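You operate a simulated robot arm through the tools that you are given. There is no shell and no other tool. Be economical: measure what you need, move in short steps, check, and stop when the job is done.

You are at the controls of a simulated robot arm. One attempt, no reset.

TASK
Take the tall black bracket and put it on the lower shelf of the packing table. Take the black step bracket from the narrow shelf of the tall rack and put it on the green shelf of the tall rack. Open the lower bench drawer, put the purple spacer on the green shelf of the tall rack away in the inside of the lower bench drawer and shut the drawer again. Shut the high cupboard door. Switch the blue-tag red motor rocker on. Take the grey carton on the top of the parts cabinet and put it away in the inside of the green carton tray. The order is free.

It is judged by the outcome, as a careful person would: the job done as asked, and still so three seconds after it is handed in. It fails if anything else is knocked over, pushed out of place, dropped, spilled or broken.

THE ROBOT
A 7-joint arm with a two-finger gripper on a trunk, on a base that drives. Base frame: it is fixed to the floor where the robot stands at the start and does not move with it; the origin is under the middle of the robot, x ahead of it, y to its left, z up. Readings come in mm, degrees, newtons and seconds.
With the tool pointing down near the work surface it reaches from about 280 to 720 mm from the robot's upright axis, wherever it stands. Its first joint turns from -166.0 to 166.0 degrees. Places, roughly: black step bracket (9x3x2 cm) [600, -900, 1300]; blue-tag red motor rocker [400, -1700, 1000]; green shelf of the tall rack [500, -1300, 900]; grey carton [-3500, 1500, 750]; high cupboard door [100, -1000, 1800]; inside of the green carton tray (21x16 cm) [-1620, 2360, 800]; inside of the lower bench drawer [500, -3800, 100]; lower bench drawer [400, -3800, 100]; lower shelf of the packing table [600, 1600, 200]; purple spacer (4x4x3 cm) [400, -1000, 900]; tall black bracket (7x3x8 cm) [500, 0, 800]. Payload 2.94 kg.
The TCP is the grasp point between the finger pads, 30 mm short of the fingertips. In the tool frame z runs along the fingers and y along their closing line. Largest opening 138 mm; the body of the gripper starts 109 mm behind the TCP.
Orientation is told as [roll, pitch, yaw] about the base's x, y, z axes, in that order, counted from this pose: with the fingers straight down and closing along the base's y, the tool's x points along the base's -x, its y along +y and its z along -z.

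THE INTERFACE
- The arm moves only by the tool play_rows. Its argument "steps" is a list of rows, each a list of 6 numbers: the shift along the tool's x, y, z in mm, then the turn, a rotation vector about the tool's x, y, z in degrees. In form: [[dx, dy, dz, ax, ay, az], ...]. A call has 1 to 12 rows; each row shifts and turns the commanded pose from where the row before left it, along the tool's axes as they then stand. "fingers" is the finger opening in mm, from 0 to 138, set as the call begins (left out, the last holds). Rows are played at 5 a second. More than 50 mm and 8.6 degrees between two rows, or a gripper value outside its range, and nothing of the call is played. Where a pose cannot be reached the arm comes as near as it can. A force on the tool above 40 N (or 10 N above the force at the start of the call, whichever is more), or a blocked arm, ends the call early, and 0.2 s more pass. Each finger halts on what it meets, pressing with about 30 N; the grip force reading is that of the motor and also rises with nothing between the fingers. The clock runs only during rows and for 0.2 s after the last one: add rows that do not move to give the fingers time. The reply holds the time, the measured pose of the TCP, the force on the tool along the base axes, the opening and the grip force, in the units named above and with some noise, with the torque about the TCP (base axes, N m) and any sound that the robot's microphone picked up.
- Cameras (640 x 400 px; columns grow to the right, rows downward): "scene" is now at [-28.6, 52.8, 1428.1]; the picture's right is [-0.77, -0.64, 0.00], its down [-0.19, 0.23, -0.95] and it looks along [0.61, -0.73, -0.30] (base axes); focal length 214 px, centre (320, 200). "wrist" rides on the gripper at [71, 19, -146] in the tool frame; the picture's right is [-0.26, 0.97, 0.00], its down [-0.85, -0.23, -0.48] and it looks along [-0.46, -0.12, 0.88] (tool axes); focal length 280 px, centre (320, 200). There is no depth. A picture from a camera that has moved, and an enlarged one, comes with that camera's place and axes in the base frame and with its lens. The place of the scene camera against the robot may be out by one fixed shift of up to 25 mm in any direction.
- capture(camera): a new picture of that camera. No time passes.
- slide_trunk(by): slides the trunk up (or, below 0, down) by that many mm; the arm and the scene camera ride with it, the base frame stays. It gives what a move gives, with no picture.
- drive_base(legs): drives the robot by 1 to 6 legs, each [ahead, left, turn to the left] in mm, mm and degrees, along the robot's own axes; the way and the turn of a leg run together, so that a leg with both is an arc; at most 1500 mm and 180 degrees a leg. The arm and the cameras ride along, it lands a little off, and it stops where it bumps. It gives what a move gives.
- head_to(pan, tilt): turns the head with the scene camera to pan (to the left, within 86 degrees either way) and tilt (down, from -29 to 69), counted from straight ahead of the robot. It gives what a move gives.
- zoom(camera, box): a new picture of the part [left, top, right, bottom] of that camera's present view, enlarged. No time passes.
- hand_in(): hands the job in; it is judged then, once.

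Go step by step. Nothing tells you exact positions but the pictures and the camera data: compare them with the known pose of the tool, close in by small moves and look again before you grip or let go. The budget is 186 turns and 164 pictures, counting those below and the enlarged ones. Unless the task says otherwise, let go and move clear before handing in, and close with one line.

The tools are called after "Emit:" as name(argument=value, ...) on one line, values as JSON. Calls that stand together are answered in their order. play_rows: Moves the arm, as the interface text tells. Its arguments: {"type":"object","properties":{"steps":{"type":"array","items":{"type":"array","items":{"type":"number"}}},"fingers":{"type":"number"}},"required":["steps"]} The other tools are called the same way: slide_trunk (by) slides the trunk up or down; drive_base (legs) drives the base; head_to (pan, tilt) turns the head that bears the scene camera; capture (camera) takes a picture; zoom (camera, box) takes an enlarged picture of a part of a camera's view; hand_in () hands the job in.

At the start:

```text
time: 0.0
tool_pos: [63.5, -348.9, 1000.5]
tcp_rot: [-0.1, 0.0, 0.1]
wrist_force: [-0.2, -0.6, 0.1]
ft_torque: [0.01, 0.01, 0.02]
width: 138.0
finger_force: 0.0
trunk travel left (down, up): [-225.0, 229.0]
robot x, y, heading: [-1.1, 1.6, -0.4]
head pan, tilt: [-50.3, 17.7]
```

scene: 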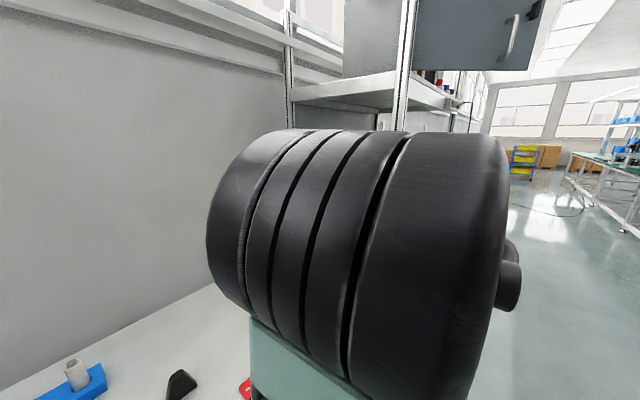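
wrist: 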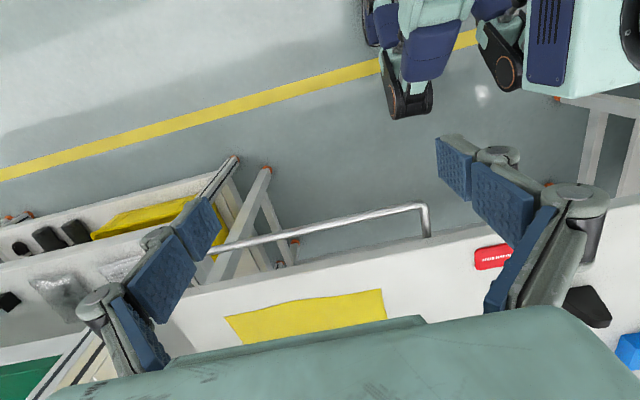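

I see a bench ahead and a large black ribbed drum between me and the rack. First I look around with the head.

Emit:
head_to(pan=0, tilt=40)

Emit:
capture(camera="scene")

Emit:
head_to(pan=-80, tilt=10)

Emit:
capture(camera="scene")

Emit:
head_to(pan=75, tilt=20)

Emit:
capture(camera="scene")

```text
time: 1.2
tool_pos: [62.9, -346.9, 999.9]
tcp_rot: [0.1, 0.1, 0.0]
wrist_force: [0.0, 0.2, 0.4]
ft_torque: [0.0, 0.01, -0.02]
width: 138.3
finger_force: 0.2
trunk travel left (down, up): [-225.0, 229.0]
robot x, y, heading: [-0.3, -1.2, 0.1]
head pan, tilt: [0.0, 40.0]
```

```text
161 pictures are left
camera scene: at [-2.9, 97.6, 1404.9], right [-0.3, -0.95, 0.0], down [-0.51, 0.16, -0.85], along [0.81, -0.26, -0.53], focal length 214 px, centre (320, 200)
```

scene: 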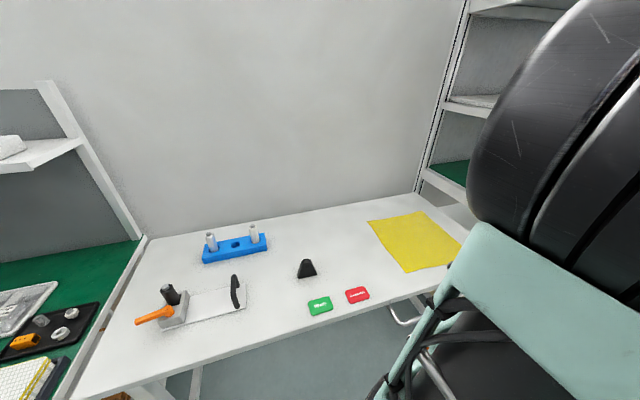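

```text
time: 2.7
tool_pos: [62.6, -349.1, 999.9]
tcp_rot: [0.1, 0.0, -0.1]
wrist_force: [0.3, -0.4, -0.5]
ft_torque: [-0.05, 0.0, 0.0]
width: 138.0
finger_force: 0.0
trunk travel left (down, up): [-225.0, 229.0]
robot x, y, heading: [1.2, 0.6, -0.0]
head pan, tilt: [-80.0, 10.0]
```

```text
160 pictures are left
camera scene: at [-72.0, 33.0, 1440.6], right [-0.98, -0.17, 0.0], down [-0.03, 0.17, -0.98], along [0.17, -0.97, -0.17], focal length 214 px, centre (320, 200)
```

scene: 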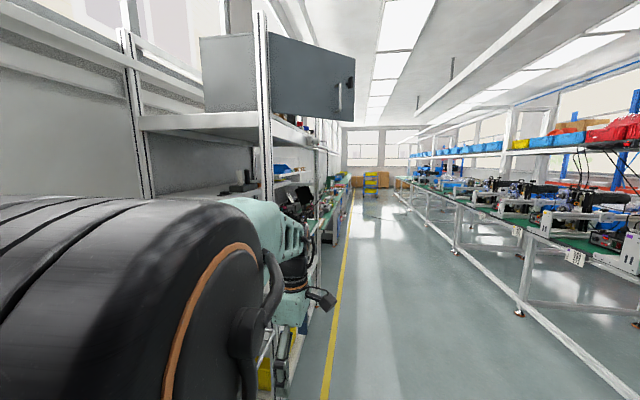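

```text
time: 5.1
tool_pos: [63.9, -347.1, 999.4]
tcp_rot: [0.2, 0.1, 0.0]
wrist_force: [-0.1, -0.4, 0.6]
ft_torque: [-0.03, 0.0, 0.03]
width: 138.1
finger_force: 0.0
trunk travel left (down, up): [-225.0, 229.0]
robot x, y, heading: [-0.2, -0.9, 0.2]
head pan, tilt: [75.0, 20.0]
```

```text
159 pictures are left
camera scene: at [2.6, 102.5, 1432.5], right [-0.24, -0.97, 0.0], down [-0.25, 0.06, -0.97], along [0.94, -0.23, -0.26], focal length 214 px, centre (320, 200)
```

scene: 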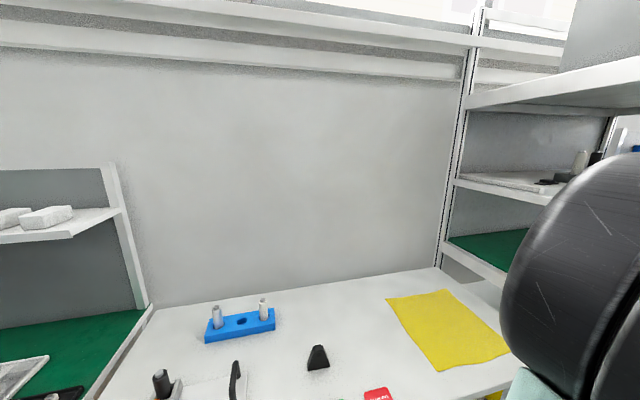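

The pictures' directions do not match the reported pan; perhaps the head lags. I capture again.

Emit:
capture(camera="scene")

```text
158 pictures are left
camera scene: at [2.6, 102.5, 1432.5], right [-0.24, -0.97, 0.0], down [-0.25, 0.06, -0.97], along [0.94, -0.23, -0.26], focal length 214 px, centre (320, 200)
```

scene: 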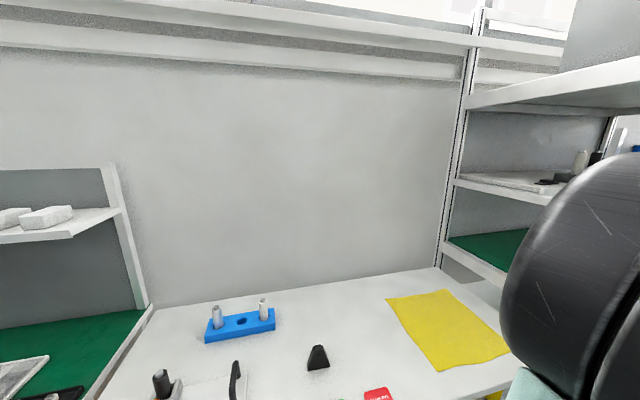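

The head apparently has not finished or its pose lags; I repeat the command to check.

Emit:
head_to(pan=75, tilt=25)

Emit:
capture(camera="scene")

```text
time: 5.8
tool_pos: [63.2, -348.1, 999.2]
tcp_rot: [0.0, 0.1, 0.0]
wrist_force: [-0.4, 0.5, -0.1]
ft_torque: [0.01, 0.01, -0.03]
width: 138.3
finger_force: 0.0
trunk travel left (down, up): [-225.0, 229.0]
robot x, y, heading: [-0.6, -1.9, -0.0]
head pan, tilt: [75.0, 25.0]
```

```text
157 pictures are left
camera scene: at [2.3, 102.1, 1426.3], right [-0.24, -0.97, 0.0], down [-0.31, 0.08, -0.95], along [0.92, -0.23, -0.32], focal length 214 px, centre (320, 200)
```

scene: 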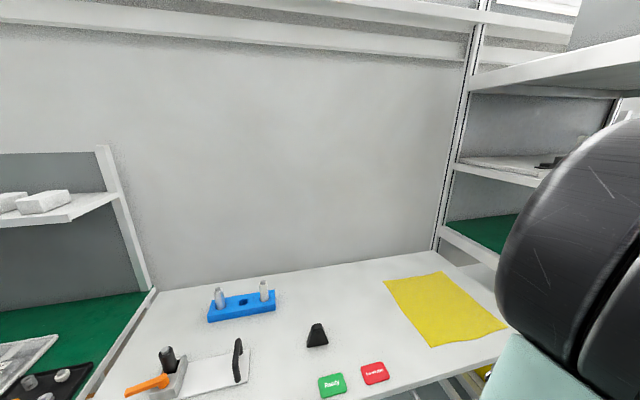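

The camera's azimuth stays near -14°, whatever the readout says. I test some intermediate values.

Emit:
head_to(pan=-25, tilt=20)

Emit:
zoom(camera="scene", box=[320, 100, 640, 300])

Emit:
head_to(pan=40, tilt=45)

Emit:
capture(camera="scene")

```text
time: 7.5
tool_pos: [62.7, -348.5, 1001.0]
tcp_rot: [0.0, 0.0, 0.1]
wrist_force: [0.0, 0.5, 0.3]
ft_torque: [0.03, -0.02, 0.02]
width: 138.0
finger_force: 0.1
trunk travel left (down, up): [-225.0, 229.0]
robot x, y, heading: [0.9, 0.2, 0.0]
head pan, tilt: [-25.0, 20.0]
```

```text
2.00 times, centred on (480, 200) of scene
camera zoom: at [-3.8, 85.3, 1424.4], right [-0.42, -0.91, 0.0], down [-0.31, 0.14, -0.94], along [0.85, -0.4, -0.34], focal length 429 px, centre (0, 200)
```

zoom: 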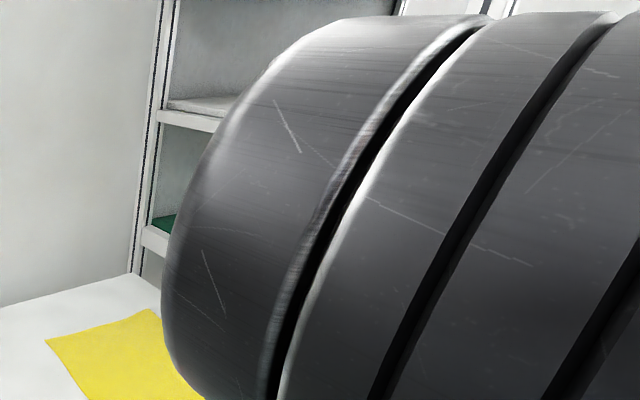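

```text
time: 8.9
tool_pos: [62.9, -348.8, 997.9]
tcp_rot: [0.2, 0.1, -0.1]
wrist_force: [-0.2, -0.3, -0.5]
ft_torque: [-0.01, 0.01, -0.03]
width: 138.0
finger_force: 0.0
trunk travel left (down, up): [-225.0, 229.0]
robot x, y, heading: [-0.7, -2.8, -0.1]
head pan, tilt: [40.0, 45.0]
```

```text
155 pictures are left
camera scene: at [0.5, 100.9, 1414.7], right [-0.26, -0.97, 0.0], down [-0.42, 0.11, -0.9], along [0.87, -0.23, -0.44], focal length 214 px, centre (320, 200)
```

scene: 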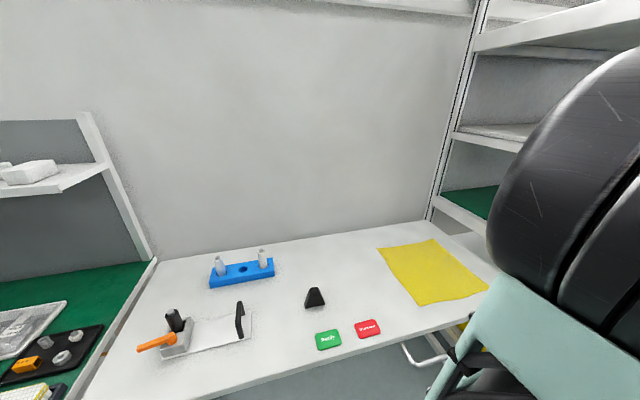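

The head pan is blocked past about -15° (probably by the arm's shoulder), so its useful range is -86..-15. The tall black bracket is at about (518,-19) on the bench; I move the arm above it.

Emit:
play_rows(steps=[[-40, 29, 0, 0, 0, 0], [-40, 29, 0, 0, 0, 0], [-40, 29, 0, 0, 0, 0], [-40, 29, 0, 0, 0, 0], [-40, 29, 0, 0, 0, 0], [-40, 29, 0, 0, 0, 0], [-40, 29, 0, 0, 0, 0], [-40, 29, 0, 0, 0, 0], [-40, 29, 0, 0, 0, 0], [0, 0, 0, 0, 0, 0], [0, 0, 0, 0, 0, 0]])

Emit:
capture(camera="wrist")

Emit:
capture(camera="scene")

```text
time: 11.3
tool_pos: [422.4, -86.9, 998.4]
tcp_rot: [0.2, 0.0, 0.1]
wrist_force: [0.9, -0.6, -0.3]
ft_torque: [0.02, -0.01, -0.02]
width: 138.1
finger_force: 0.1
trunk travel left (down, up): [-225.0, 229.0]
robot x, y, heading: [-0.2, 2.4, -0.1]
head pan, tilt: [40.0, 45.0]
```

```text
154 pictures are left
camera wrist: at [352.8, -67.8, 1145.9], right [0.26, 0.96, 0.0], down [0.85, -0.23, 0.48], along [0.46, -0.12, -0.88], focal length 280 px, centre (320, 200)
```

wrist: 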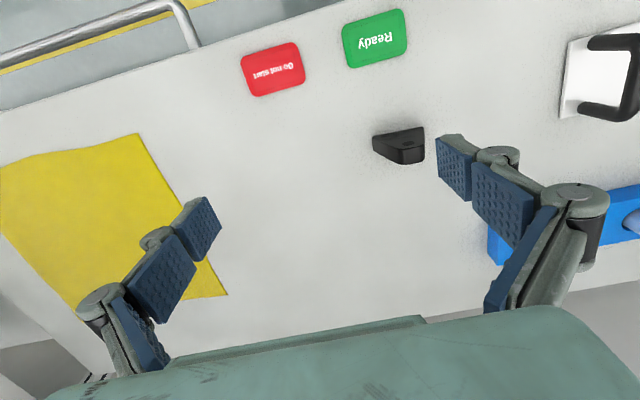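

```text
153 pictures are left
camera scene: at [-26.0, 176.9, 1385.7], right [0.64, -0.77, 0.0], down [-0.54, -0.45, -0.71], along [0.54, 0.45, -0.71], focal length 214 px, centre (320, 200)
```

scene: 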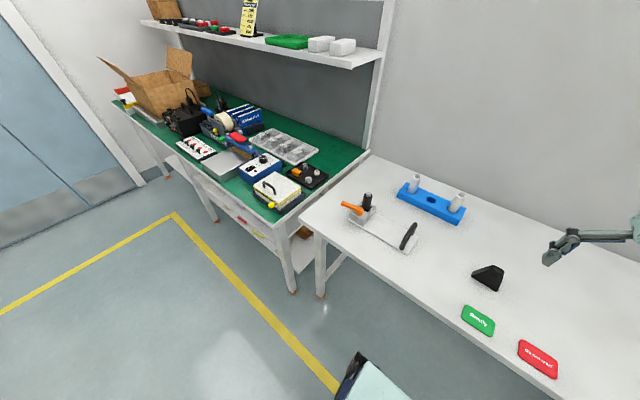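

The head moves freely now, and the bracket seems to be near (466,-6,~830). I zoom in for its shape.

Emit:
zoom(camera="scene", box=[427, 240, 547, 315])

Emit:
zoom(camera="wrist", box=[330, 90, 490, 190])

```text
5.33 times, centred on (487, 278) of scene
camera zoom: at [-26.0, 176.9, 1385.7], right [0.64, -0.77, 0.0], down [-0.54, -0.45, -0.71], along [0.54, 0.45, -0.71], focal length 1144 px, centre (-571, -213)
```

zoom: 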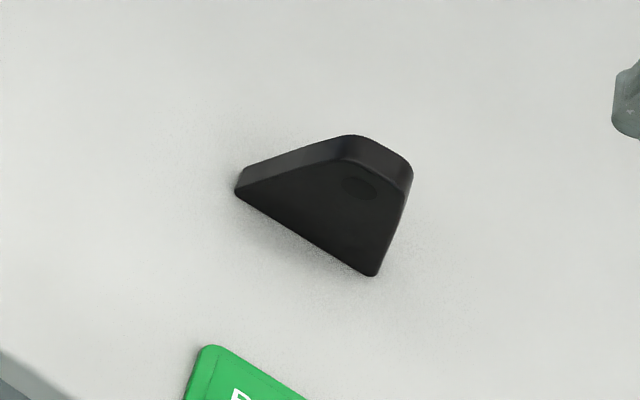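

```text
4.00 times, centred on (410, 140) of wrist
camera zoom: at [352.8, -67.8, 1145.9], right [0.26, 0.96, 0.0], down [0.85, -0.23, 0.48], along [0.46, -0.12, -0.88], focal length 1122 px, centre (-40, 440)
```

zoom: 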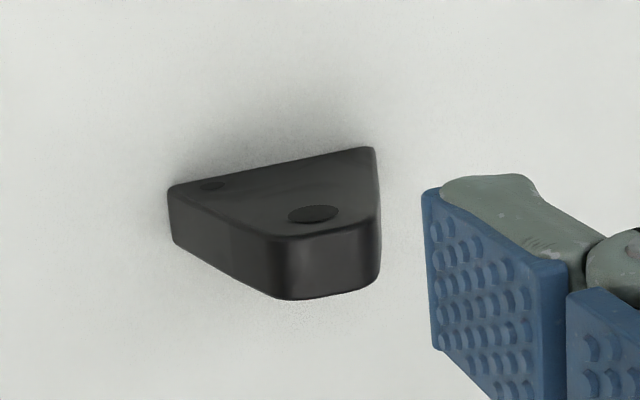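

The bracket stands upright with its 3 cm thickness roughly along x. Before gripping I look at the packing table's lower shelf and the right side, to choose the grasp tilt.

Emit:
head_to(pan=60, tilt=30)

Emit:
capture(camera="scene")

Emit:
head_to(pan=-60, tilt=20)

Emit:
capture(camera="scene")

```text
time: 12.1
tool_pos: [422.4, -88.3, 998.9]
tcp_rot: [0.0, 0.0, 0.0]
wrist_force: [0.2, 0.7, 1.2]
ft_torque: [-0.02, 0.01, -0.01]
width: 138.2
finger_force: 0.0
trunk travel left (down, up): [-225.0, 229.0]
robot x, y, heading: [0.2, 2.1, -0.2]
head pan, tilt: [60.0, 30.0]
```

```text
150 pictures are left
camera scene: at [-42.9, 202.9, 1408.3], right [0.87, -0.5, 0.0], down [-0.25, -0.43, -0.87], along [0.43, 0.75, -0.5], focal length 214 px, centre (320, 200)
```

scene: 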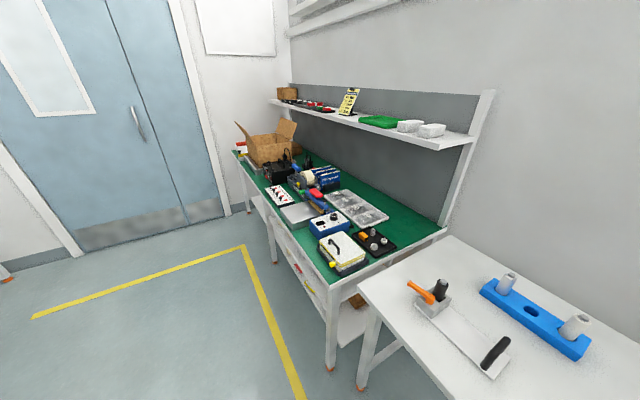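

```text
time: 14.1
tool_pos: [424.2, -87.9, 999.2]
tcp_rot: [-0.1, 0.0, 0.0]
wrist_force: [-0.1, 0.8, 0.2]
ft_torque: [-0.05, -0.01, -0.01]
width: 137.8
finger_force: 0.1
trunk travel left (down, up): [-225.0, 229.0]
robot x, y, heading: [-2.4, -1.8, -0.1]
head pan, tilt: [-60.0, 20.0]
```

```text
149 pictures are left
camera scene: at [-41.6, 44.0, 1424.4], right [-0.87, -0.5, 0.0], down [-0.17, 0.3, -0.94], along [0.47, -0.81, -0.34], focal length 214 px, centre (320, 200)
```

scene: 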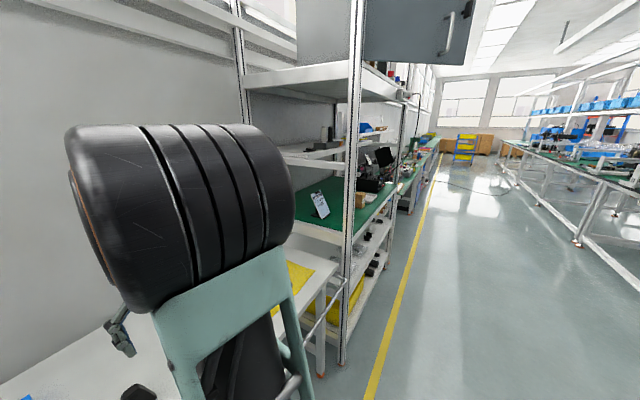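

The drum is the robot's own elbow. Plan: grip the bracket across its thickness, tool tilted 45° in the plane of the bracket, so it can be set upright on a low shelf. I turn the tool by yaw -90 and then tilt it.

Emit:
play_rows(steps=[[-45, 0, 0, 0, 0, 0], [0, 0, 0, 0, 0, 8.2], [0, 0, 0, 0, 0, 8.2], [0, 0, 0, 0, 0, 8.2], [0, 0, 0, 0, 0, 8.2], [0, 0, 0, 0, 0, 8.2], [0, 0, 0, 0, 0, 8.2], [0, 0, 0, 0, 0, 8.2], [0, 0, 0, 0, 0, 8.2], [0, 0, 0, 0, 0, 8.2], [0, 0, 0, 0, 0, 8.2], [0, 0, 0, 0, 0, 8.0]])

Emit:
play_rows(steps=[[0, 0, 0, 0, 7.5, 0], [0, 0, 0, 0, 7.5, 0], [0, 0, 0, 0, 7.5, 0], [0, 0, 0, 0, 7.5, 0], [0, 0, 0, 0, 7.5, 0], [0, 0, 0, 0, 7.5, 0], [0, 0, 0, 0, 0, 0], [0, 0, 0, 0, 0, 0]])

Emit:
capture(camera="wrist")

```text
time: 16.7
tool_pos: [467.6, -86.6, 999.3]
tcp_rot: [0.0, 0.0, -90.2]
wrist_force: [0.0, -0.7, -0.2]
ft_torque: [0.0, -0.02, -0.01]
width: 138.0
finger_force: 0.1
trunk travel left (down, up): [-225.0, 229.0]
robot x, y, heading: [0.2, 1.8, 0.2]
head pan, tilt: [-60.0, 20.0]
```

```text
time: 18.5
tool_pos: [466.4, -87.7, 1000.4]
tcp_rot: [-0.1, 45.0, -90.0]
wrist_force: [0.2, -0.2, -0.3]
ft_torque: [0.0, -0.02, 0.0]
width: 138.1
finger_force: 0.1
trunk travel left (down, up): [-225.0, 229.0]
robot x, y, heading: [-0.2, -0.2, -0.1]
head pan, tilt: [-60.0, 20.0]
```

```text
148 pictures are left
camera wrist: at [487.8, -140.6, 1153.8], right [0.97, -0.18, -0.19], down [-0.23, -0.94, -0.26], along [-0.12, 0.3, -0.95], focal length 280 px, centre (320, 200)
```

wrist: 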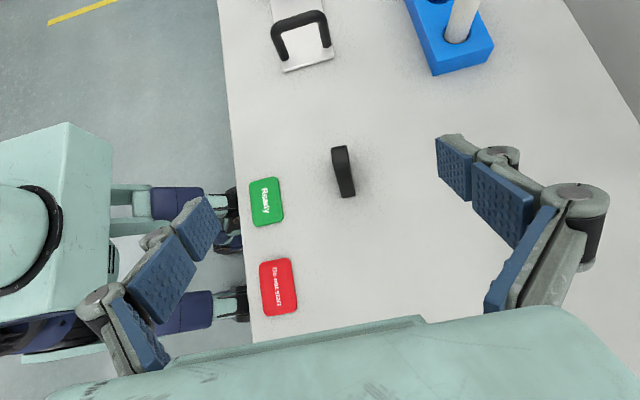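

The view is from above the bracket. I zoom to measure it.

Emit:
zoom(camera="wrist", box=[264, 120, 424, 220])

```text
4.00 times, centred on (344, 170) of wrist
camera zoom: at [487.8, -140.6, 1153.8], right [0.97, -0.18, -0.19], down [-0.23, -0.94, -0.26], along [-0.12, 0.3, -0.95], focal length 1122 px, centre (224, 320)
```

zoom: 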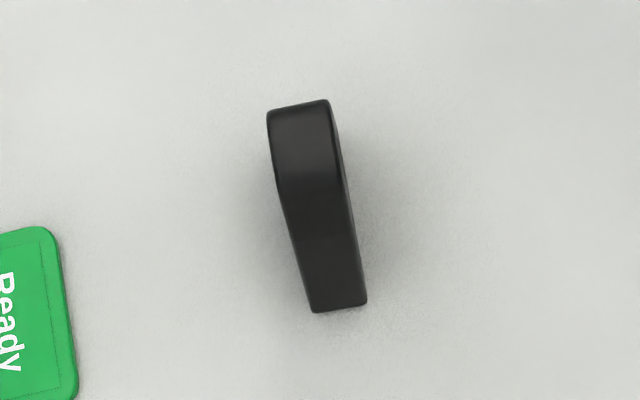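

The bench top is near z≈778 and the bracket's centre near (484,6), its closing direction about -94° yaw. I pre-position on the approach line and check.

Emit:
play_rows(steps=[[-30, 8.5, 26, 0, 0, 0], [-30, 8.5, 26, 0, 0, 0], [0, 0, 0, -2.83, 0, 2.83], [0, 0, 45, 0, 0, 0], [0, 0, 0, 0, 0, 0], [0, 0, 0, 0, 0, 0]], fingers=80)

Emit:
capture(camera="wrist")

```text
time: 19.9
tool_pos: [488.0, -60.5, 888.9]
tcp_rot: [0.0, 45.0, -94.1]
wrist_force: [-0.7, 0.0, -0.6]
ft_torque: [0.03, 0.01, 0.01]
width: 80.0
finger_force: 0.1
trunk travel left (down, up): [-225.0, 229.0]
robot x, y, heading: [3.2, -1.0, 0.2]
head pan, tilt: [-60.0, 20.0]
```

```text
146 pictures are left
camera wrist: at [503.7, -115.8, 1042.6], right [0.95, -0.25, -0.19], down [-0.3, -0.92, -0.26], along [-0.1, 0.31, -0.95], focal length 280 px, centre (320, 200)
```

wrist: 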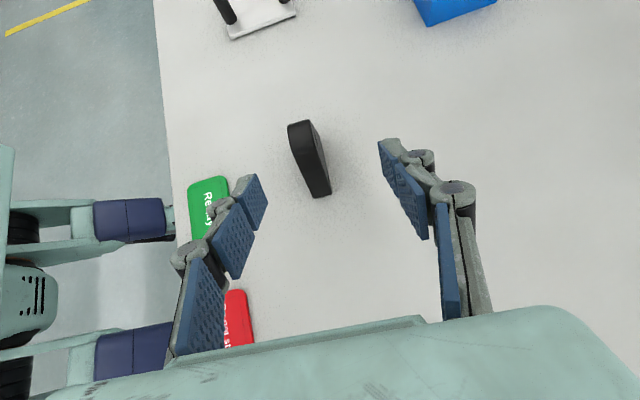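

Alignment is good with a 9 mm shift in x. I descend along the tool axis and close.

Emit:
play_rows(steps=[[0, -9, 24, 0, 0, 0], [0, 0, 24, 0, 0, 0], [0, 0, 24, 0, 0, 0], [0, 0, 23, 0, 0, 0], [0, 0, 0, 0, 0, 0]])

Emit:
capture(camera="wrist")

```text
time: 21.1
tool_pos: [483.8, 5.6, 820.5]
tcp_rot: [0.0, 45.1, -94.1]
wrist_force: [0.5, 0.6, 0.4]
ft_torque: [0.0, -0.01, -0.03]
width: 80.2
finger_force: 0.2
trunk travel left (down, up): [-225.0, 229.0]
robot x, y, heading: [-0.8, -2.2, -0.1]
head pan, tilt: [-60.0, 20.0]
```

```text
145 pictures are left
camera wrist: at [499.3, -47.5, 975.5], right [0.95, -0.25, -0.19], down [-0.3, -0.92, -0.26], along [-0.1, 0.31, -0.95], focal length 280 px, centre (320, 200)
```

wrist: 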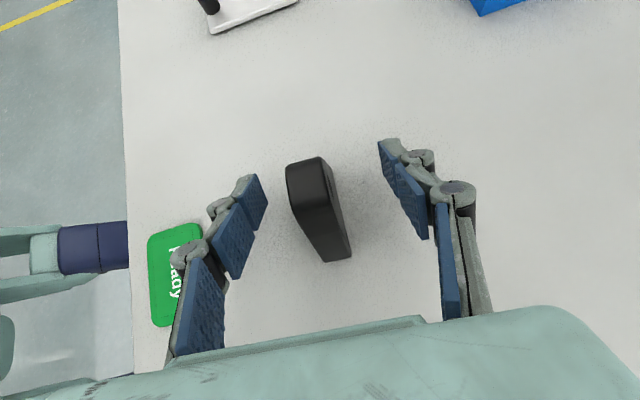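

Centred between the fingers; I close and lift.

Emit:
play_rows(steps=[[0, 0, 0, 0, 0, 0], [0, 0, 0, 0, 0, 0], [0, 0, 0, 0, 0, 0], [0, 0, 0, 0, 0, 0], [0, 0, 0, 0, 0, 0]], fingers=0)

Emit:
play_rows(steps=[[15, 0, -15, 0, 0, 0], [25, 0, -25, 0, 0, 0], [25, 0, -25, 0, 0, 0], [25, 0, -25, 0, 0, 0], [0, 0, 0, 0, 0, 0]])

Emit:
capture(camera="wrist")

```text
time: 22.3
tool_pos: [483.9, 7.2, 821.7]
tcp_rot: [0.0, 45.0, -94.0]
wrist_force: [-0.6, 1.3, 0.8]
ft_torque: [0.02, 0.06, 0.04]
width: 19.8
finger_force: 29.9
trunk travel left (down, up): [-225.0, 229.0]
robot x, y, heading: [1.0, 2.7, 0.3]
head pan, tilt: [-60.0, 20.0]
```

```text
time: 23.5
tool_pos: [483.0, 6.4, 950.2]
tcp_rot: [-0.1, 44.9, -94.1]
wrist_force: [0.1, 0.6, -1.9]
ft_torque: [0.03, -0.04, 0.0]
width: 19.2
finger_force: 30.0
trunk travel left (down, up): [-225.0, 229.0]
robot x, y, heading: [0.6, 0.3, -0.2]
head pan, tilt: [-60.0, 20.0]
```

```text
144 pictures are left
camera wrist: at [498.6, -48.4, 1104.0], right [0.95, -0.25, -0.19], down [-0.3, -0.92, -0.26], along [-0.1, 0.3, -0.95], focal length 280 px, centre (320, 200)
```

wrist: 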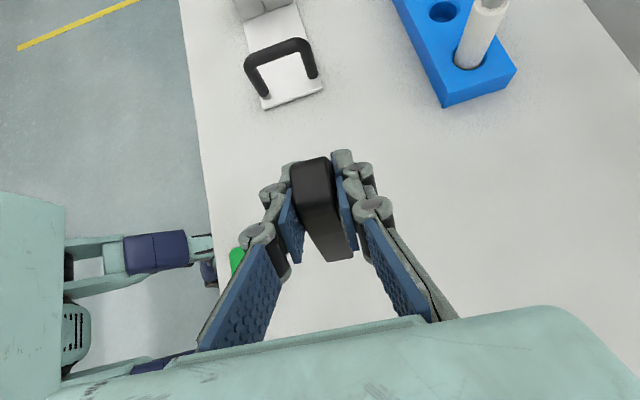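

The bracket is held firmly, upright. I back off from the bench and drive left toward the packing table.

Emit:
drive_base(legs=[[-450, 0, 0], [0, 1500, 0]])

Emit:
head_to(pan=10, tilt=45)

Emit:
capture(camera="scene")

Emit:
capture(camera="wrist")

```text
time: 39.2
tool_pos: [33.8, 1523.7, 950.3]
tcp_rot: [-0.1, 45.0, -93.8]
wrist_force: [-0.6, 0.4, -2.0]
ft_torque: [0.03, -0.01, -0.03]
width: 19.6
finger_force: 30.2
trunk travel left (down, up): [-225.0, 229.0]
robot x, y, heading: [-449.1, 1513.3, 0.1]
head pan, tilt: [-60.0, 20.0]
```

```text
time: 40.7
tool_pos: [35.2, 1523.5, 950.0]
tcp_rot: [0.0, 45.0, -93.7]
wrist_force: [0.4, 1.2, -2.5]
ft_torque: [0.02, -0.03, -0.04]
width: 19.4
finger_force: 30.4
trunk travel left (down, up): [-225.0, 229.0]
robot x, y, heading: [-448.5, 1514.2, 0.4]
head pan, tilt: [10.0, 45.0]
```

```text
143 pictures are left
camera scene: at [-456.5, 1654.3, 1385.7], right [0.18, -0.98, 0.0], down [-0.7, -0.13, -0.71], along [0.7, 0.13, -0.71], focal length 214 px, centre (320, 200)
```

scene: 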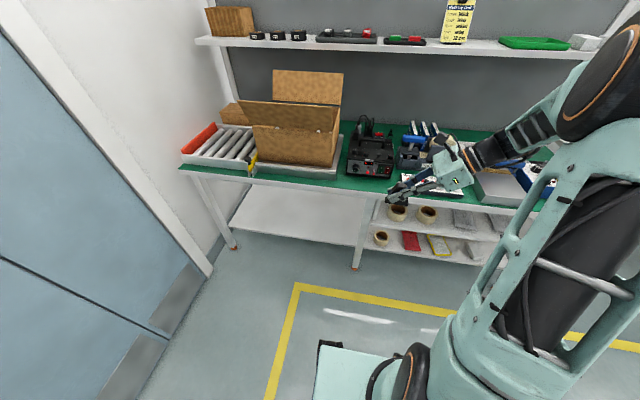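

```text
142 pictures are left
camera wrist: at [51.0, 1469.6, 1103.6], right [0.95, -0.25, -0.19], down [-0.29, -0.92, -0.26], along [-0.11, 0.3, -0.95], focal length 280 px, centre (320, 200)
```

wrist: 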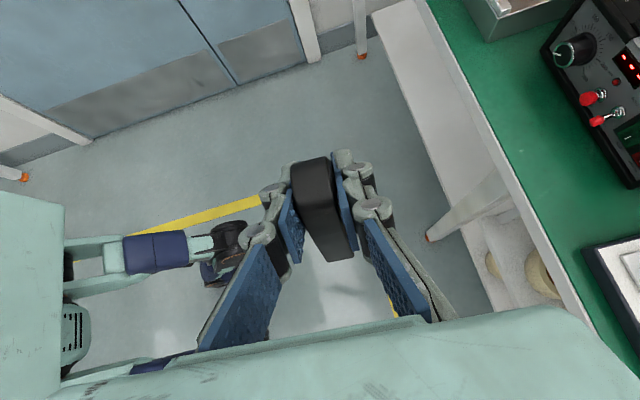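

The left part of the lower shelf is open and empty; I zoom in to understand.

Emit:
zoom(camera="scene", box=[180, 160, 500, 280])

Emit:
head_to(pan=-20, tilt=45)

Emit:
capture(camera="scene")

```text
2.00 times, centred on (340, 220) of scene
camera zoom: at [-456.5, 1654.3, 1385.7], right [0.18, -0.98, 0.0], down [-0.7, -0.13, -0.71], along [0.7, 0.13, -0.71], focal length 429 px, centre (280, 160)
```

zoom: 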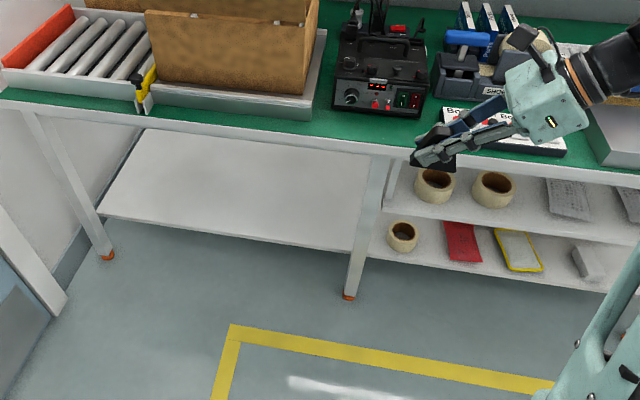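

```text
time: 41.6
tool_pos: [34.6, 1524.0, 950.6]
tcp_rot: [-0.1, 45.0, -93.8]
wrist_force: [-0.6, 0.6, -2.1]
ft_torque: [0.0, 0.01, -0.01]
width: 19.3
finger_force: 29.8
trunk travel left (down, up): [-225.0, 229.0]
robot x, y, heading: [-448.6, 1517.3, 0.0]
head pan, tilt: [-20.0, 45.0]
```

```text
140 pictures are left
camera scene: at [-460.0, 1612.5, 1385.7], right [-0.34, -0.94, 0.0], down [-0.67, 0.24, -0.71], along [0.67, -0.24, -0.71], focal length 214 px, centre (320, 200)
```

scene: 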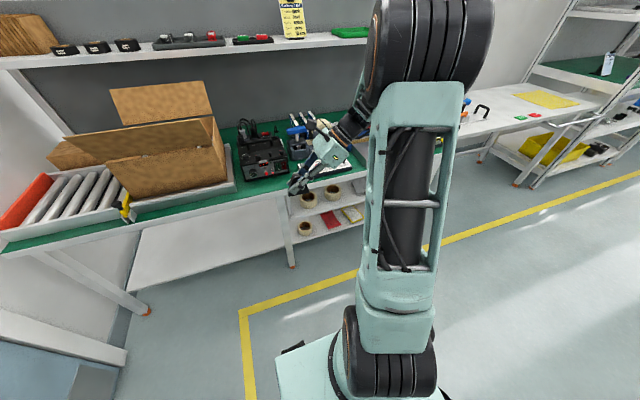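

The lower shelf spans the table and its left bay (y≈1600–2430, front at x≈340) is open and empty; I'll set the bracket there. First I turn the tool about the vertical so that it points forward.

Emit:
play_rows(steps=[[0, 0, 0, -5.54, 0, 5.54], [0, 0, 0, -5.54, 0, 5.54], [0, 0, 0, -5.54, 0, 5.54], [0, 0, 0, -5.54, 0, 5.54], [0, 0, 0, -5.54, 0, 5.54], [0, 0, 0, -5.54, 0, 5.54], [0, 0, 0, -5.54, 0, 5.54], [0, 0, 0, -5.54, 0, 5.54], [0, 0, 0, -5.54, 0, 5.54], [0, 0, 0, -5.54, 0, 5.54], [0, 0, 0, -5.54, 0, 5.54], [0, 0, 0, 0, 0, 0]])

Emit:
drive_base(legs=[[0, 300, 0]])

Emit:
capture(camera="scene")

Emit:
capture(camera="wrist")

```text
time: 44.2
tool_pos: [33.2, 1523.0, 944.0]
tcp_rot: [-0.1, 44.1, 179.8]
wrist_force: [0.4, 0.0, -2.0]
ft_torque: [-0.01, -0.02, -0.04]
width: 19.7
finger_force: 30.0
trunk travel left (down, up): [-225.0, 229.0]
robot x, y, heading: [-448.6, 1513.6, 0.6]
head pan, tilt: [-20.0, 45.0]
```

```text
time: 47.4
tool_pos: [34.7, 1822.0, 947.1]
tcp_rot: [0.0, 44.6, -179.9]
wrist_force: [0.1, 0.2, -2.9]
ft_torque: [-0.02, 0.01, 0.01]
width: 19.3
finger_force: 30.1
trunk travel left (down, up): [-225.0, 229.0]
robot x, y, heading: [-451.8, 1814.0, 0.3]
head pan, tilt: [-20.0, 45.0]
```

```text
139 pictures are left
camera scene: at [-462.1, 1904.8, 1389.4], right [-0.4, -0.91, 0.0], down [-0.62, 0.27, -0.74], along [0.67, -0.3, -0.68], focal length 214 px, centre (320, 200)
```

scene: 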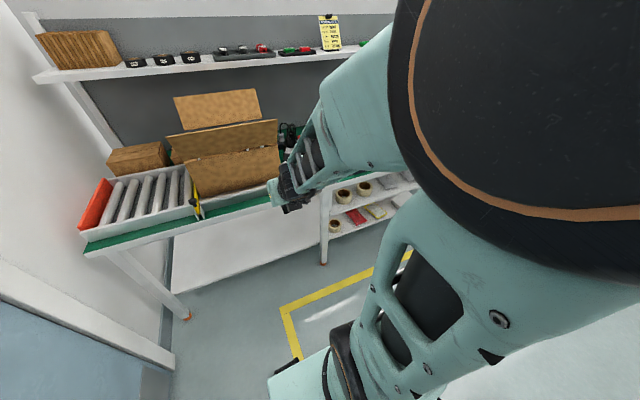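

```text
138 pictures are left
camera wrist: at [-18.3, 1803.4, 1100.7], right [-0.18, -0.97, -0.18], down [-0.94, 0.23, -0.25], along [0.29, 0.13, -0.95], focal length 280 px, centre (320, 200)
```

wrist: 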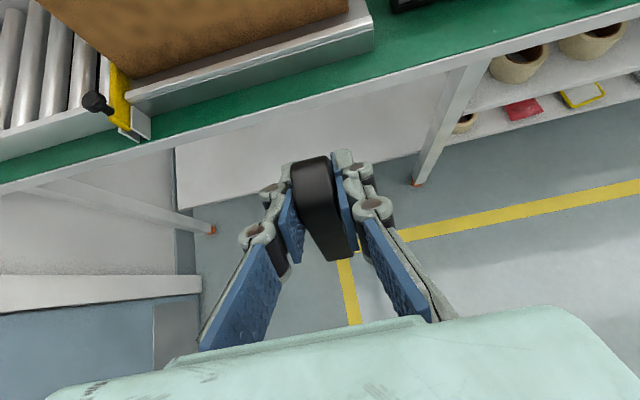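

The turn worked. Now I lower the trunk fully and then the arm, still in front of the table.

Emit:
slide_trunk(by=-225)

Emit:
play_rows(steps=[[-28, 0, 28, 0, 0, 0], [-28, 0, 28, 0, 0, 0], [-28, 0, 28, 0, 0, 0], [-28, 0, 28, 0, 0, 0], [-28, 0, 28, 0, 0, 0], [-28, 0, 28, 0, 0, 0], [-28, 0, 28, 0, 0, 0], [-28, 0, 28, 0, 0, 0], [-28, 0, 28, 0, 0, 0], [-28, 0, 28, 0, 0, 0], [0, 0, 0, 0, 0, 0]])

Emit:
capture(camera="wrist")

Emit:
capture(camera="scene")

```text
time: 49.8
tool_pos: [31.8, 1822.1, 718.5]
tcp_rot: [-0.1, 44.3, -180.0]
wrist_force: [-0.5, -0.1, -1.9]
ft_torque: [0.04, -0.02, -0.01]
width: 19.5
finger_force: 30.1
trunk travel left (down, up): [0.0, 454.0]
robot x, y, heading: [-452.0, 1812.7, 0.2]
head pan, tilt: [-20.0, 45.0]
```

```text
time: 52.2
tool_pos: [36.9, 1818.8, 336.9]
tcp_rot: [0.1, 44.4, -179.9]
wrist_force: [0.1, 1.0, -1.6]
ft_torque: [0.0, -0.01, 0.01]
width: 19.8
finger_force: 29.8
out of reach, approached as far as the arm can: row 1, 2, 3
trunk travel left (down, up): [0.0, 454.0]
robot x, y, heading: [-448.5, 1812.2, 0.2]
head pan, tilt: [-20.0, 45.0]
```

```text
137 pictures are left
camera wrist: at [-13.2, 1798.8, 491.5], right [-0.18, -0.97, -0.18], down [-0.94, 0.23, -0.25], along [0.29, 0.13, -0.95], focal length 280 px, centre (320, 200)
```

wrist: 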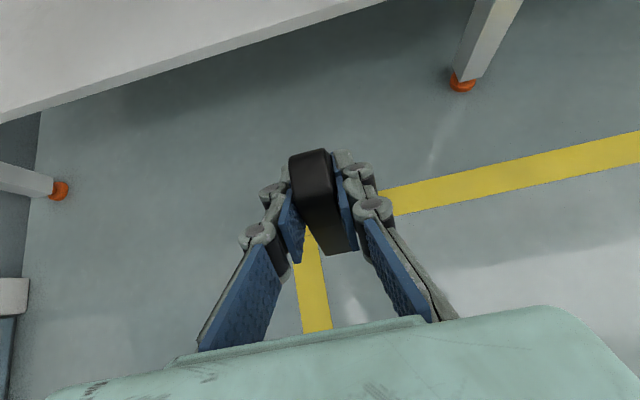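

```text
136 pictures are left
camera scene: at [-461.8, 1911.1, 1160.7], right [-0.34, -0.94, 0.0], down [-0.67, 0.24, -0.71], along [0.67, -0.24, -0.71], focal length 214 px, centre (320, 200)
```

scene: 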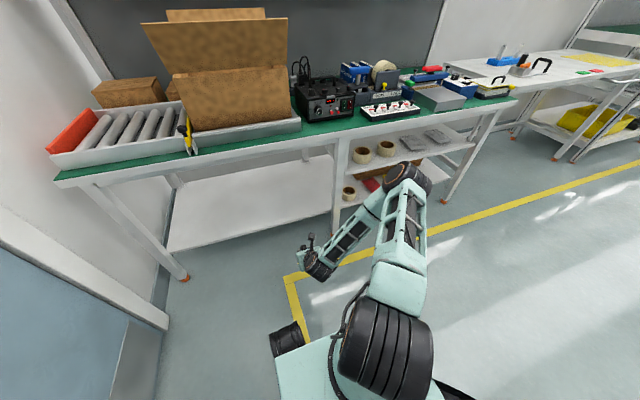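

The elbow hangs out to the right, so a straight drive forward would risk the table; I'll approach from the left with the robot turned 30° to the right, the tool still pointing +x. I counter-turn the tool and drive there.

Emit:
play_rows(steps=[[0, 0, 0, 5.3, 0, -5.3], [0, 0, 0, 5.3, 0, -5.3], [0, 0, 0, 5.3, 0, -5.3], [0, 0, 0, 5.3, 0, -5.3], [0, 0, 0, 0, 0, 0]])

Emit:
drive_base(legs=[[0, 0, -30], [-8, 374, 0]])

Emit:
capture(camera="wrist")

Emit:
head_to(pan=10, tilt=45)

Emit:
capture(camera="scene")

```text
time: 53.4
tool_pos: [37.3, 1818.0, 336.5]
tcp_rot: [-0.5, 44.7, -149.9]
wrist_force: [0.1, 0.2, -2.2]
ft_torque: [-0.01, 0.01, -0.02]
width: 19.3
finger_force: 29.6
trunk travel left (down, up): [0.0, 454.0]
robot x, y, heading: [-452.4, 1814.5, 0.2]
head pan, tilt: [-20.0, 45.0]
```

```text
time: 58.7
tool_pos: [151.3, 1901.8, 336.6]
tcp_rot: [-0.4, 44.5, 179.9]
wrist_force: [-0.3, 0.2, -2.3]
ft_torque: [0.0, 0.02, 0.0]
width: 19.6
finger_force: 30.1
trunk travel left (down, up): [0.0, 454.0]
robot x, y, heading: [-271.7, 2142.1, -29.5]
head pan, tilt: [-20.0, 45.0]
```

```text
135 pictures are left
camera wrist: at [100.0, 1881.7, 490.9], right [-0.18, -0.96, -0.19], down [-0.94, 0.23, -0.26], along [0.29, 0.13, -0.95], focal length 280 px, centre (320, 200)
```

wrist: 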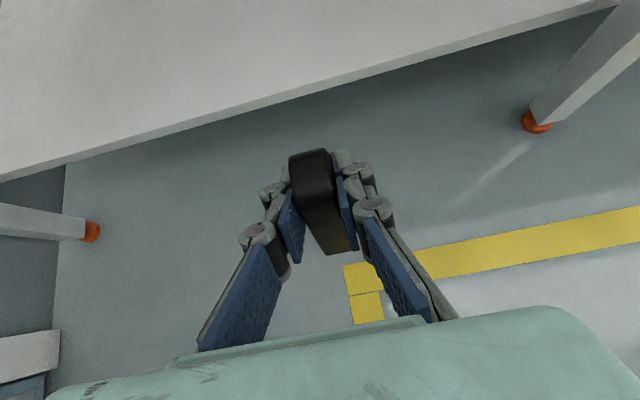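

```text
time: 59.6
tool_pos: [150.3, 1902.0, 336.5]
tcp_rot: [-0.4, 44.4, 180.0]
wrist_force: [-0.3, -0.1, -2.0]
ft_torque: [0.01, 0.0, -0.04]
width: 19.3
finger_force: 30.4
trunk travel left (down, up): [0.0, 454.0]
robot x, y, heading: [-275.0, 2143.4, -29.5]
head pan, tilt: [10.0, 45.0]
```

```text
134 pictures are left
camera scene: at [-207.1, 2260.5, 1160.7], right [-0.34, -0.94, 0.0], down [-0.67, 0.24, -0.71], along [0.67, -0.24, -0.71], focal length 214 px, centre (320, 200)
```

scene: 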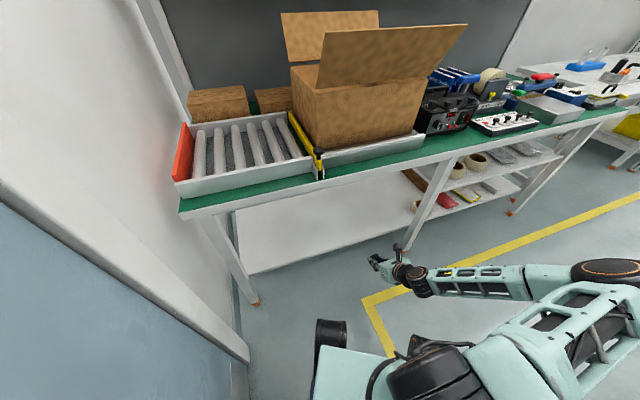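

Parallax gives the shelf top at z≈177 and its front edge at x≈345. I drive 110 mm in +x and then reach in.

Emit:
drive_base(legs=[[96, 54, 0]])

Emit:
play_rows(steps=[[28, 0, 28, 0, 0, 0], [28, 0, 28, 0, 0, 0], [28, 0, 28, 0, 0, 0], [28, 0, 28, 0, 0, 0], [14, 0, 14, 0, 0, 0], [0, 0, 0, 0, 0, 0]])

Emit:
capture(camera="wrist")

Emit:
capture(camera="scene")

```text
time: 60.9
tool_pos: [261.1, 1901.1, 336.7]
tcp_rot: [-0.3, 44.5, 179.9]
wrist_force: [0.0, -0.6, -2.6]
ft_torque: [0.01, -0.02, 0.01]
width: 19.5
finger_force: 30.2
trunk travel left (down, up): [0.0, 454.0]
robot x, y, heading: [-166.3, 2139.4, -29.6]
head pan, tilt: [10.0, 45.0]
```

```text
time: 62.2
tool_pos: [440.4, 1901.9, 334.4]
tcp_rot: [-0.5, 44.4, 179.9]
wrist_force: [0.1, 0.1, -1.5]
ft_torque: [0.0, -0.04, 0.01]
width: 19.5
finger_force: 30.0
trunk travel left (down, up): [0.0, 454.0]
robot x, y, heading: [-161.9, 2141.3, -29.5]
head pan, tilt: [10.0, 45.0]
```

```text
133 pictures are left
camera wrist: at [389.1, 1881.7, 489.5], right [-0.18, -0.96, -0.19], down [-0.94, 0.23, -0.25], along [0.29, 0.13, -0.95], focal length 280 px, centre (320, 200)
```

wrist: 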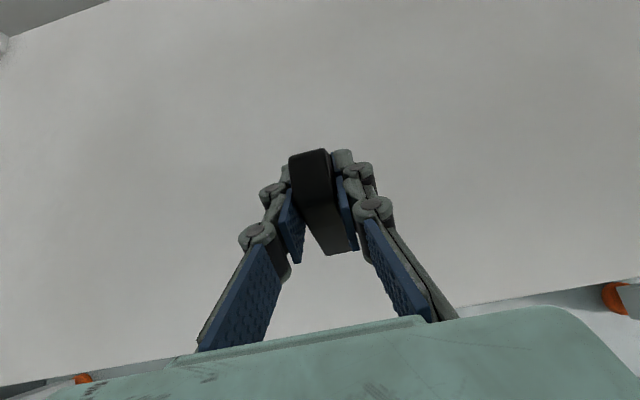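

```text
132 pictures are left
camera scene: at [-96.9, 2259.9, 1160.7], right [-0.33, -0.94, 0.0], down [-0.67, 0.24, -0.71], along [0.67, -0.24, -0.71], focal length 214 px, centre (320, 200)
```

scene: 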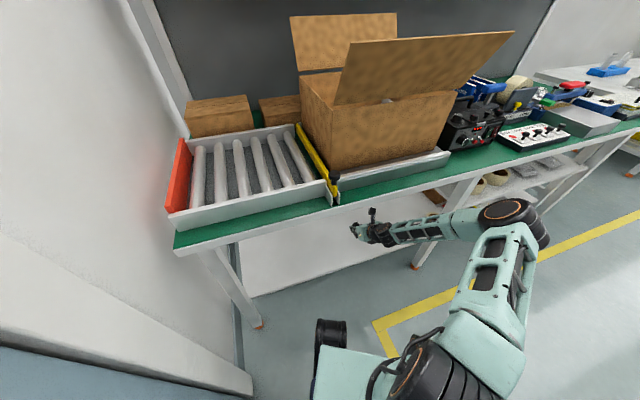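

Well inside over the shelf. I lower to just above it.

Emit:
play_rows(steps=[[-24, 0, 24.5, 0, 0, 0], [-24, 0, 24.5, 0, 0, 0], [-24, 0, 24.5, 0, 0, 0], [0, 0, 0, 0, 0, 0]])

Emit:
capture(camera="wrist")

```text
time: 63.2
tool_pos: [440.4, 1902.6, 305.0]
tcp_rot: [-0.4, 44.4, 179.9]
wrist_force: [-0.4, -0.6, -2.0]
ft_torque: [0.01, -0.02, -0.03]
width: 19.6
finger_force: 30.2
out of reach, approached as far as the arm can: row 1, 2, 3
trunk travel left (down, up): [0.0, 454.0]
robot x, y, heading: [-160.0, 2141.7, -29.4]
head pan, tilt: [10.0, 45.0]
```

```text
131 pictures are left
camera wrist: at [388.8, 1882.5, 459.0], right [-0.18, -0.96, -0.19], down [-0.94, 0.23, -0.25], along [0.29, 0.13, -0.95], focal length 280 px, centre (320, 200)
```

wrist: 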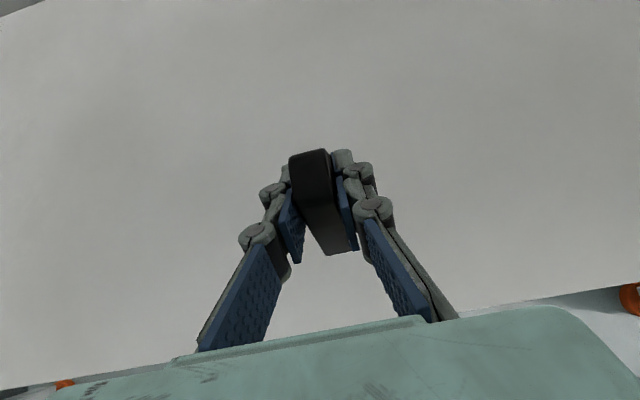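

The arm cannot go lower at this radius. I retract toward the robot a bit (with the command raised) to see how the reach behaves, then drive closer.

Emit:
play_rows(steps=[[-8, -12.3, -36, 0, 0, 0], [-8, -12.3, -36, 0, 0, 0], [-8, -12.3, -36, 0, 0, 0], [0, 0, 0, 0, 0, 0]])

```text
time: 64.2
tool_pos: [346.1, 1939.3, 364.7]
tcp_rot: [-0.5, 44.6, 180.1]
wrist_force: [-0.4, 0.0, -1.7]
ft_torque: [0.0, 0.02, -0.02]
width: 19.7
finger_force: 29.7
trunk travel left (down, up): [0.0, 454.0]
robot x, y, heading: [-162.0, 2142.1, -29.4]
head pan, tilt: [10.0, 45.0]
```

The command tracks the actual pose, good. I drive 100 mm closer and lower again.

Emit:
drive_base(legs=[[99, 13, 0]])

Emit:
play_rows(steps=[[-20, 0, 20, 0, 0, 0], [-20, 0, 20, 0, 0, 0], [-20, 0, 20, 0, 0, 0], [-20, 0, 20, 0, 0, 0], [0, 0, 0, 0, 0, 0]])

```text
time: 65.4
tool_pos: [438.1, 1901.3, 365.2]
tcp_rot: [-0.4, 44.5, 180.0]
wrist_force: [0.5, -0.7, -2.1]
ft_torque: [-0.01, 0.02, -0.05]
width: 19.4
finger_force: 29.8
trunk travel left (down, up): [0.0, 454.0]
robot x, y, heading: [-70.2, 2101.7, -29.7]
head pan, tilt: [10.0, 45.0]
```

```text
time: 66.6
tool_pos: [438.2, 1901.2, 306.3]
tcp_rot: [-0.4, 44.4, 180.0]
wrist_force: [0.4, 1.1, -1.3]
ft_torque: [0.02, -0.01, -0.01]
width: 19.4
finger_force: 29.8
out of reach, approached as far as the arm can: row 3, 4
trunk travel left (down, up): [0.0, 454.0]
robot x, y, heading: [-72.4, 2101.5, -29.7]
head pan, tilt: [10.0, 45.0]
```

The limit is z≈306 regardless of radius, so it is a joint limit of this posture. I look at the posture and try other tool yaws.

Emit:
capture(camera="scene")

Emit:
play_rows(steps=[[0, 0, 0, -5.3, 0, 5.3], [0, 0, 0, -5.3, 0, 5.3], [0, 0, 0, -5.3, 0, 5.3], [-14, 0, 14, 0, 0, 0], [-14, 0, 14, 0, 0, 0], [0, 0, 0, 0, 0, 0]])

```text
130 pictures are left
camera scene: at [-5.2, 2222.6, 1160.7], right [-0.33, -0.94, 0.0], down [-0.67, 0.24, -0.71], along [0.67, -0.24, -0.71], focal length 214 px, centre (320, 200)
```

scene: 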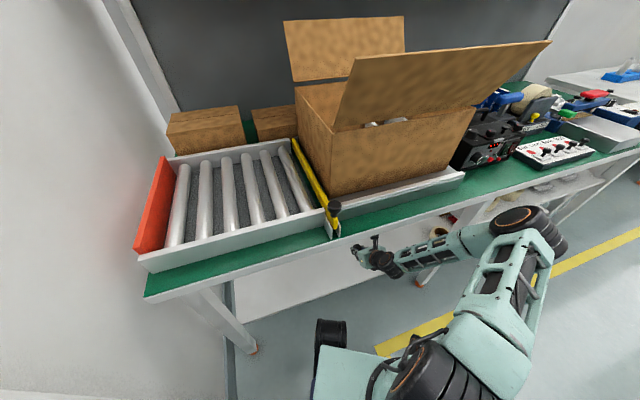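

```text
time: 68.0
tool_pos: [445.4, 1897.9, 309.1]
tcp_rot: [-0.2, 44.3, 157.5]
wrist_force: [0.2, 0.1, -1.9]
ft_torque: [-0.01, 0.02, 0.0]
width: 19.5
finger_force: 29.7
out of reach, approached as far as the arm can: row 2, 4, 5
trunk travel left (down, up): [0.0, 454.0]
robot x, y, heading: [-73.0, 2105.6, -29.7]
head pan, tilt: [10.0, 45.0]
```

I try yawing the tool the other way.

Emit:
play_rows(steps=[[10, 0, -10, 0, 0, 0], [0, 0, 0, 5.3, 0, -5.3], [0, 0, 0, 5.3, 0, -5.3], [0, 0, 0, 5.3, 0, -5.3], [0, 0, 0, 5.3, 0, -5.3], [0, 0, 0, 5.3, 0, -5.3], [0, 0, 0, 5.3, 0, -5.3], [-14, 0, 14, 0, 0, 0], [-14, 0, 14, 0, 0, 0], [0, 0, 0, 0, 0, 0]])

```text
time: 70.2
tool_pos: [446.4, 1897.6, 302.8]
tcp_rot: [-0.6, 44.6, -157.8]
wrist_force: [-0.4, -0.6, -1.6]
ft_torque: [0.02, 0.01, 0.02]
width: 19.6
finger_force: 29.7
out of reach, approached as far as the arm can: row 9
trunk travel left (down, up): [0.0, 454.0]
robot x, y, heading: [-70.4, 2102.0, -29.6]
head pan, tilt: [10.0, 45.0]
```

Little gain. I test whether a steeper tool gets lower.

Emit:
play_rows(steps=[[10, 0, -10, 0, 0, 0], [0, 0, 0, 0, -7.5, 0], [0, 0, 0, 0, -7.5, 0], [-13, 0, 22, 0, 0, 0], [-13, 0, 22, 0, 0, 0], [0, 0, 0, 0, 0, 0]])

```text
time: 71.6
tool_pos: [448.3, 1895.5, 271.7]
tcp_rot: [0.3, 34.1, -157.5]
wrist_force: [0.4, -0.4, -0.8]
ft_torque: [0.01, -0.01, 0.0]
width: 19.6
finger_force: 30.2
out of reach, approached as far as the arm can: row 3, 5
trunk travel left (down, up): [0.0, 454.0]
robot x, y, heading: [-72.2, 2099.9, -29.6]
head pan, tilt: [10.0, 45.0]
```

The wrist height is limited in this flipped-wrist posture. I back out and test the natural wrist posture (tool turned 180° about its own axis), to learn how low it can go.

Emit:
play_rows(steps=[[20, 0, -30, 0, 0, 0], [20, 0, -30, 0, 0, 0], [0, 0, 0, 0, 0, 0]])

Emit:
drive_base(legs=[[-348, -198, 0]])

Emit:
play_rows(steps=[[20, 0, -30, 0, 0, 8.4], [20, 0, -30, 0, 0, 8.4], [20, 0, -30, 0, 0, 8.4], [0, 0, 0, 0, 0, 8.4], [0, 0, 0, 0, 0, 8.4], [0, 0, 0, 0, 0, 8.4], [0, 0, 0, 0, 0, 8.4], [0, 0, 0, 0, 0, 8.4], [0, 0, 0, 0, 0, 8.4], [0, 0, 0, 0, 0, 8.4], [0, 0, 0, 0, 0, 8.4], [0, 0, 0, 0, 0, 0]])

```text
time: 72.4
tool_pos: [435.5, 1904.2, 326.8]
tcp_rot: [-1.8, 33.5, -158.7]
wrist_force: [0.3, -0.6, -2.6]
ft_torque: [0.01, 0.01, -0.04]
width: 19.2
finger_force: 29.6
trunk travel left (down, up): [0.0, 454.0]
robot x, y, heading: [-71.3, 2100.8, -29.7]
head pan, tilt: [10.0, 45.0]
```

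```text
time: 74.9
tool_pos: [48.8, 1895.5, 344.7]
tcp_rot: [0.3, 34.3, -157.7]
wrist_force: [-0.5, -0.2, -1.3]
ft_torque: [-0.03, 0.02, 0.03]
width: 19.5
finger_force: 30.3
trunk travel left (down, up): [0.0, 454.0]
robot x, y, heading: [-469.3, 2103.7, -29.6]
head pan, tilt: [10.0, 45.0]
```

```text
time: 77.5
tool_pos: [49.8, 1887.1, 451.4]
tcp_rot: [-34.2, -1.3, 110.2]
wrist_force: [0.5, 0.6, -2.0]
ft_torque: [-0.01, 0.0, 0.02]
width: 19.7
finger_force: 30.2
trunk travel left (down, up): [0.0, 454.0]
robot x, y, heading: [-470.1, 2102.3, -29.7]
head pan, tilt: [10.0, 45.0]
```

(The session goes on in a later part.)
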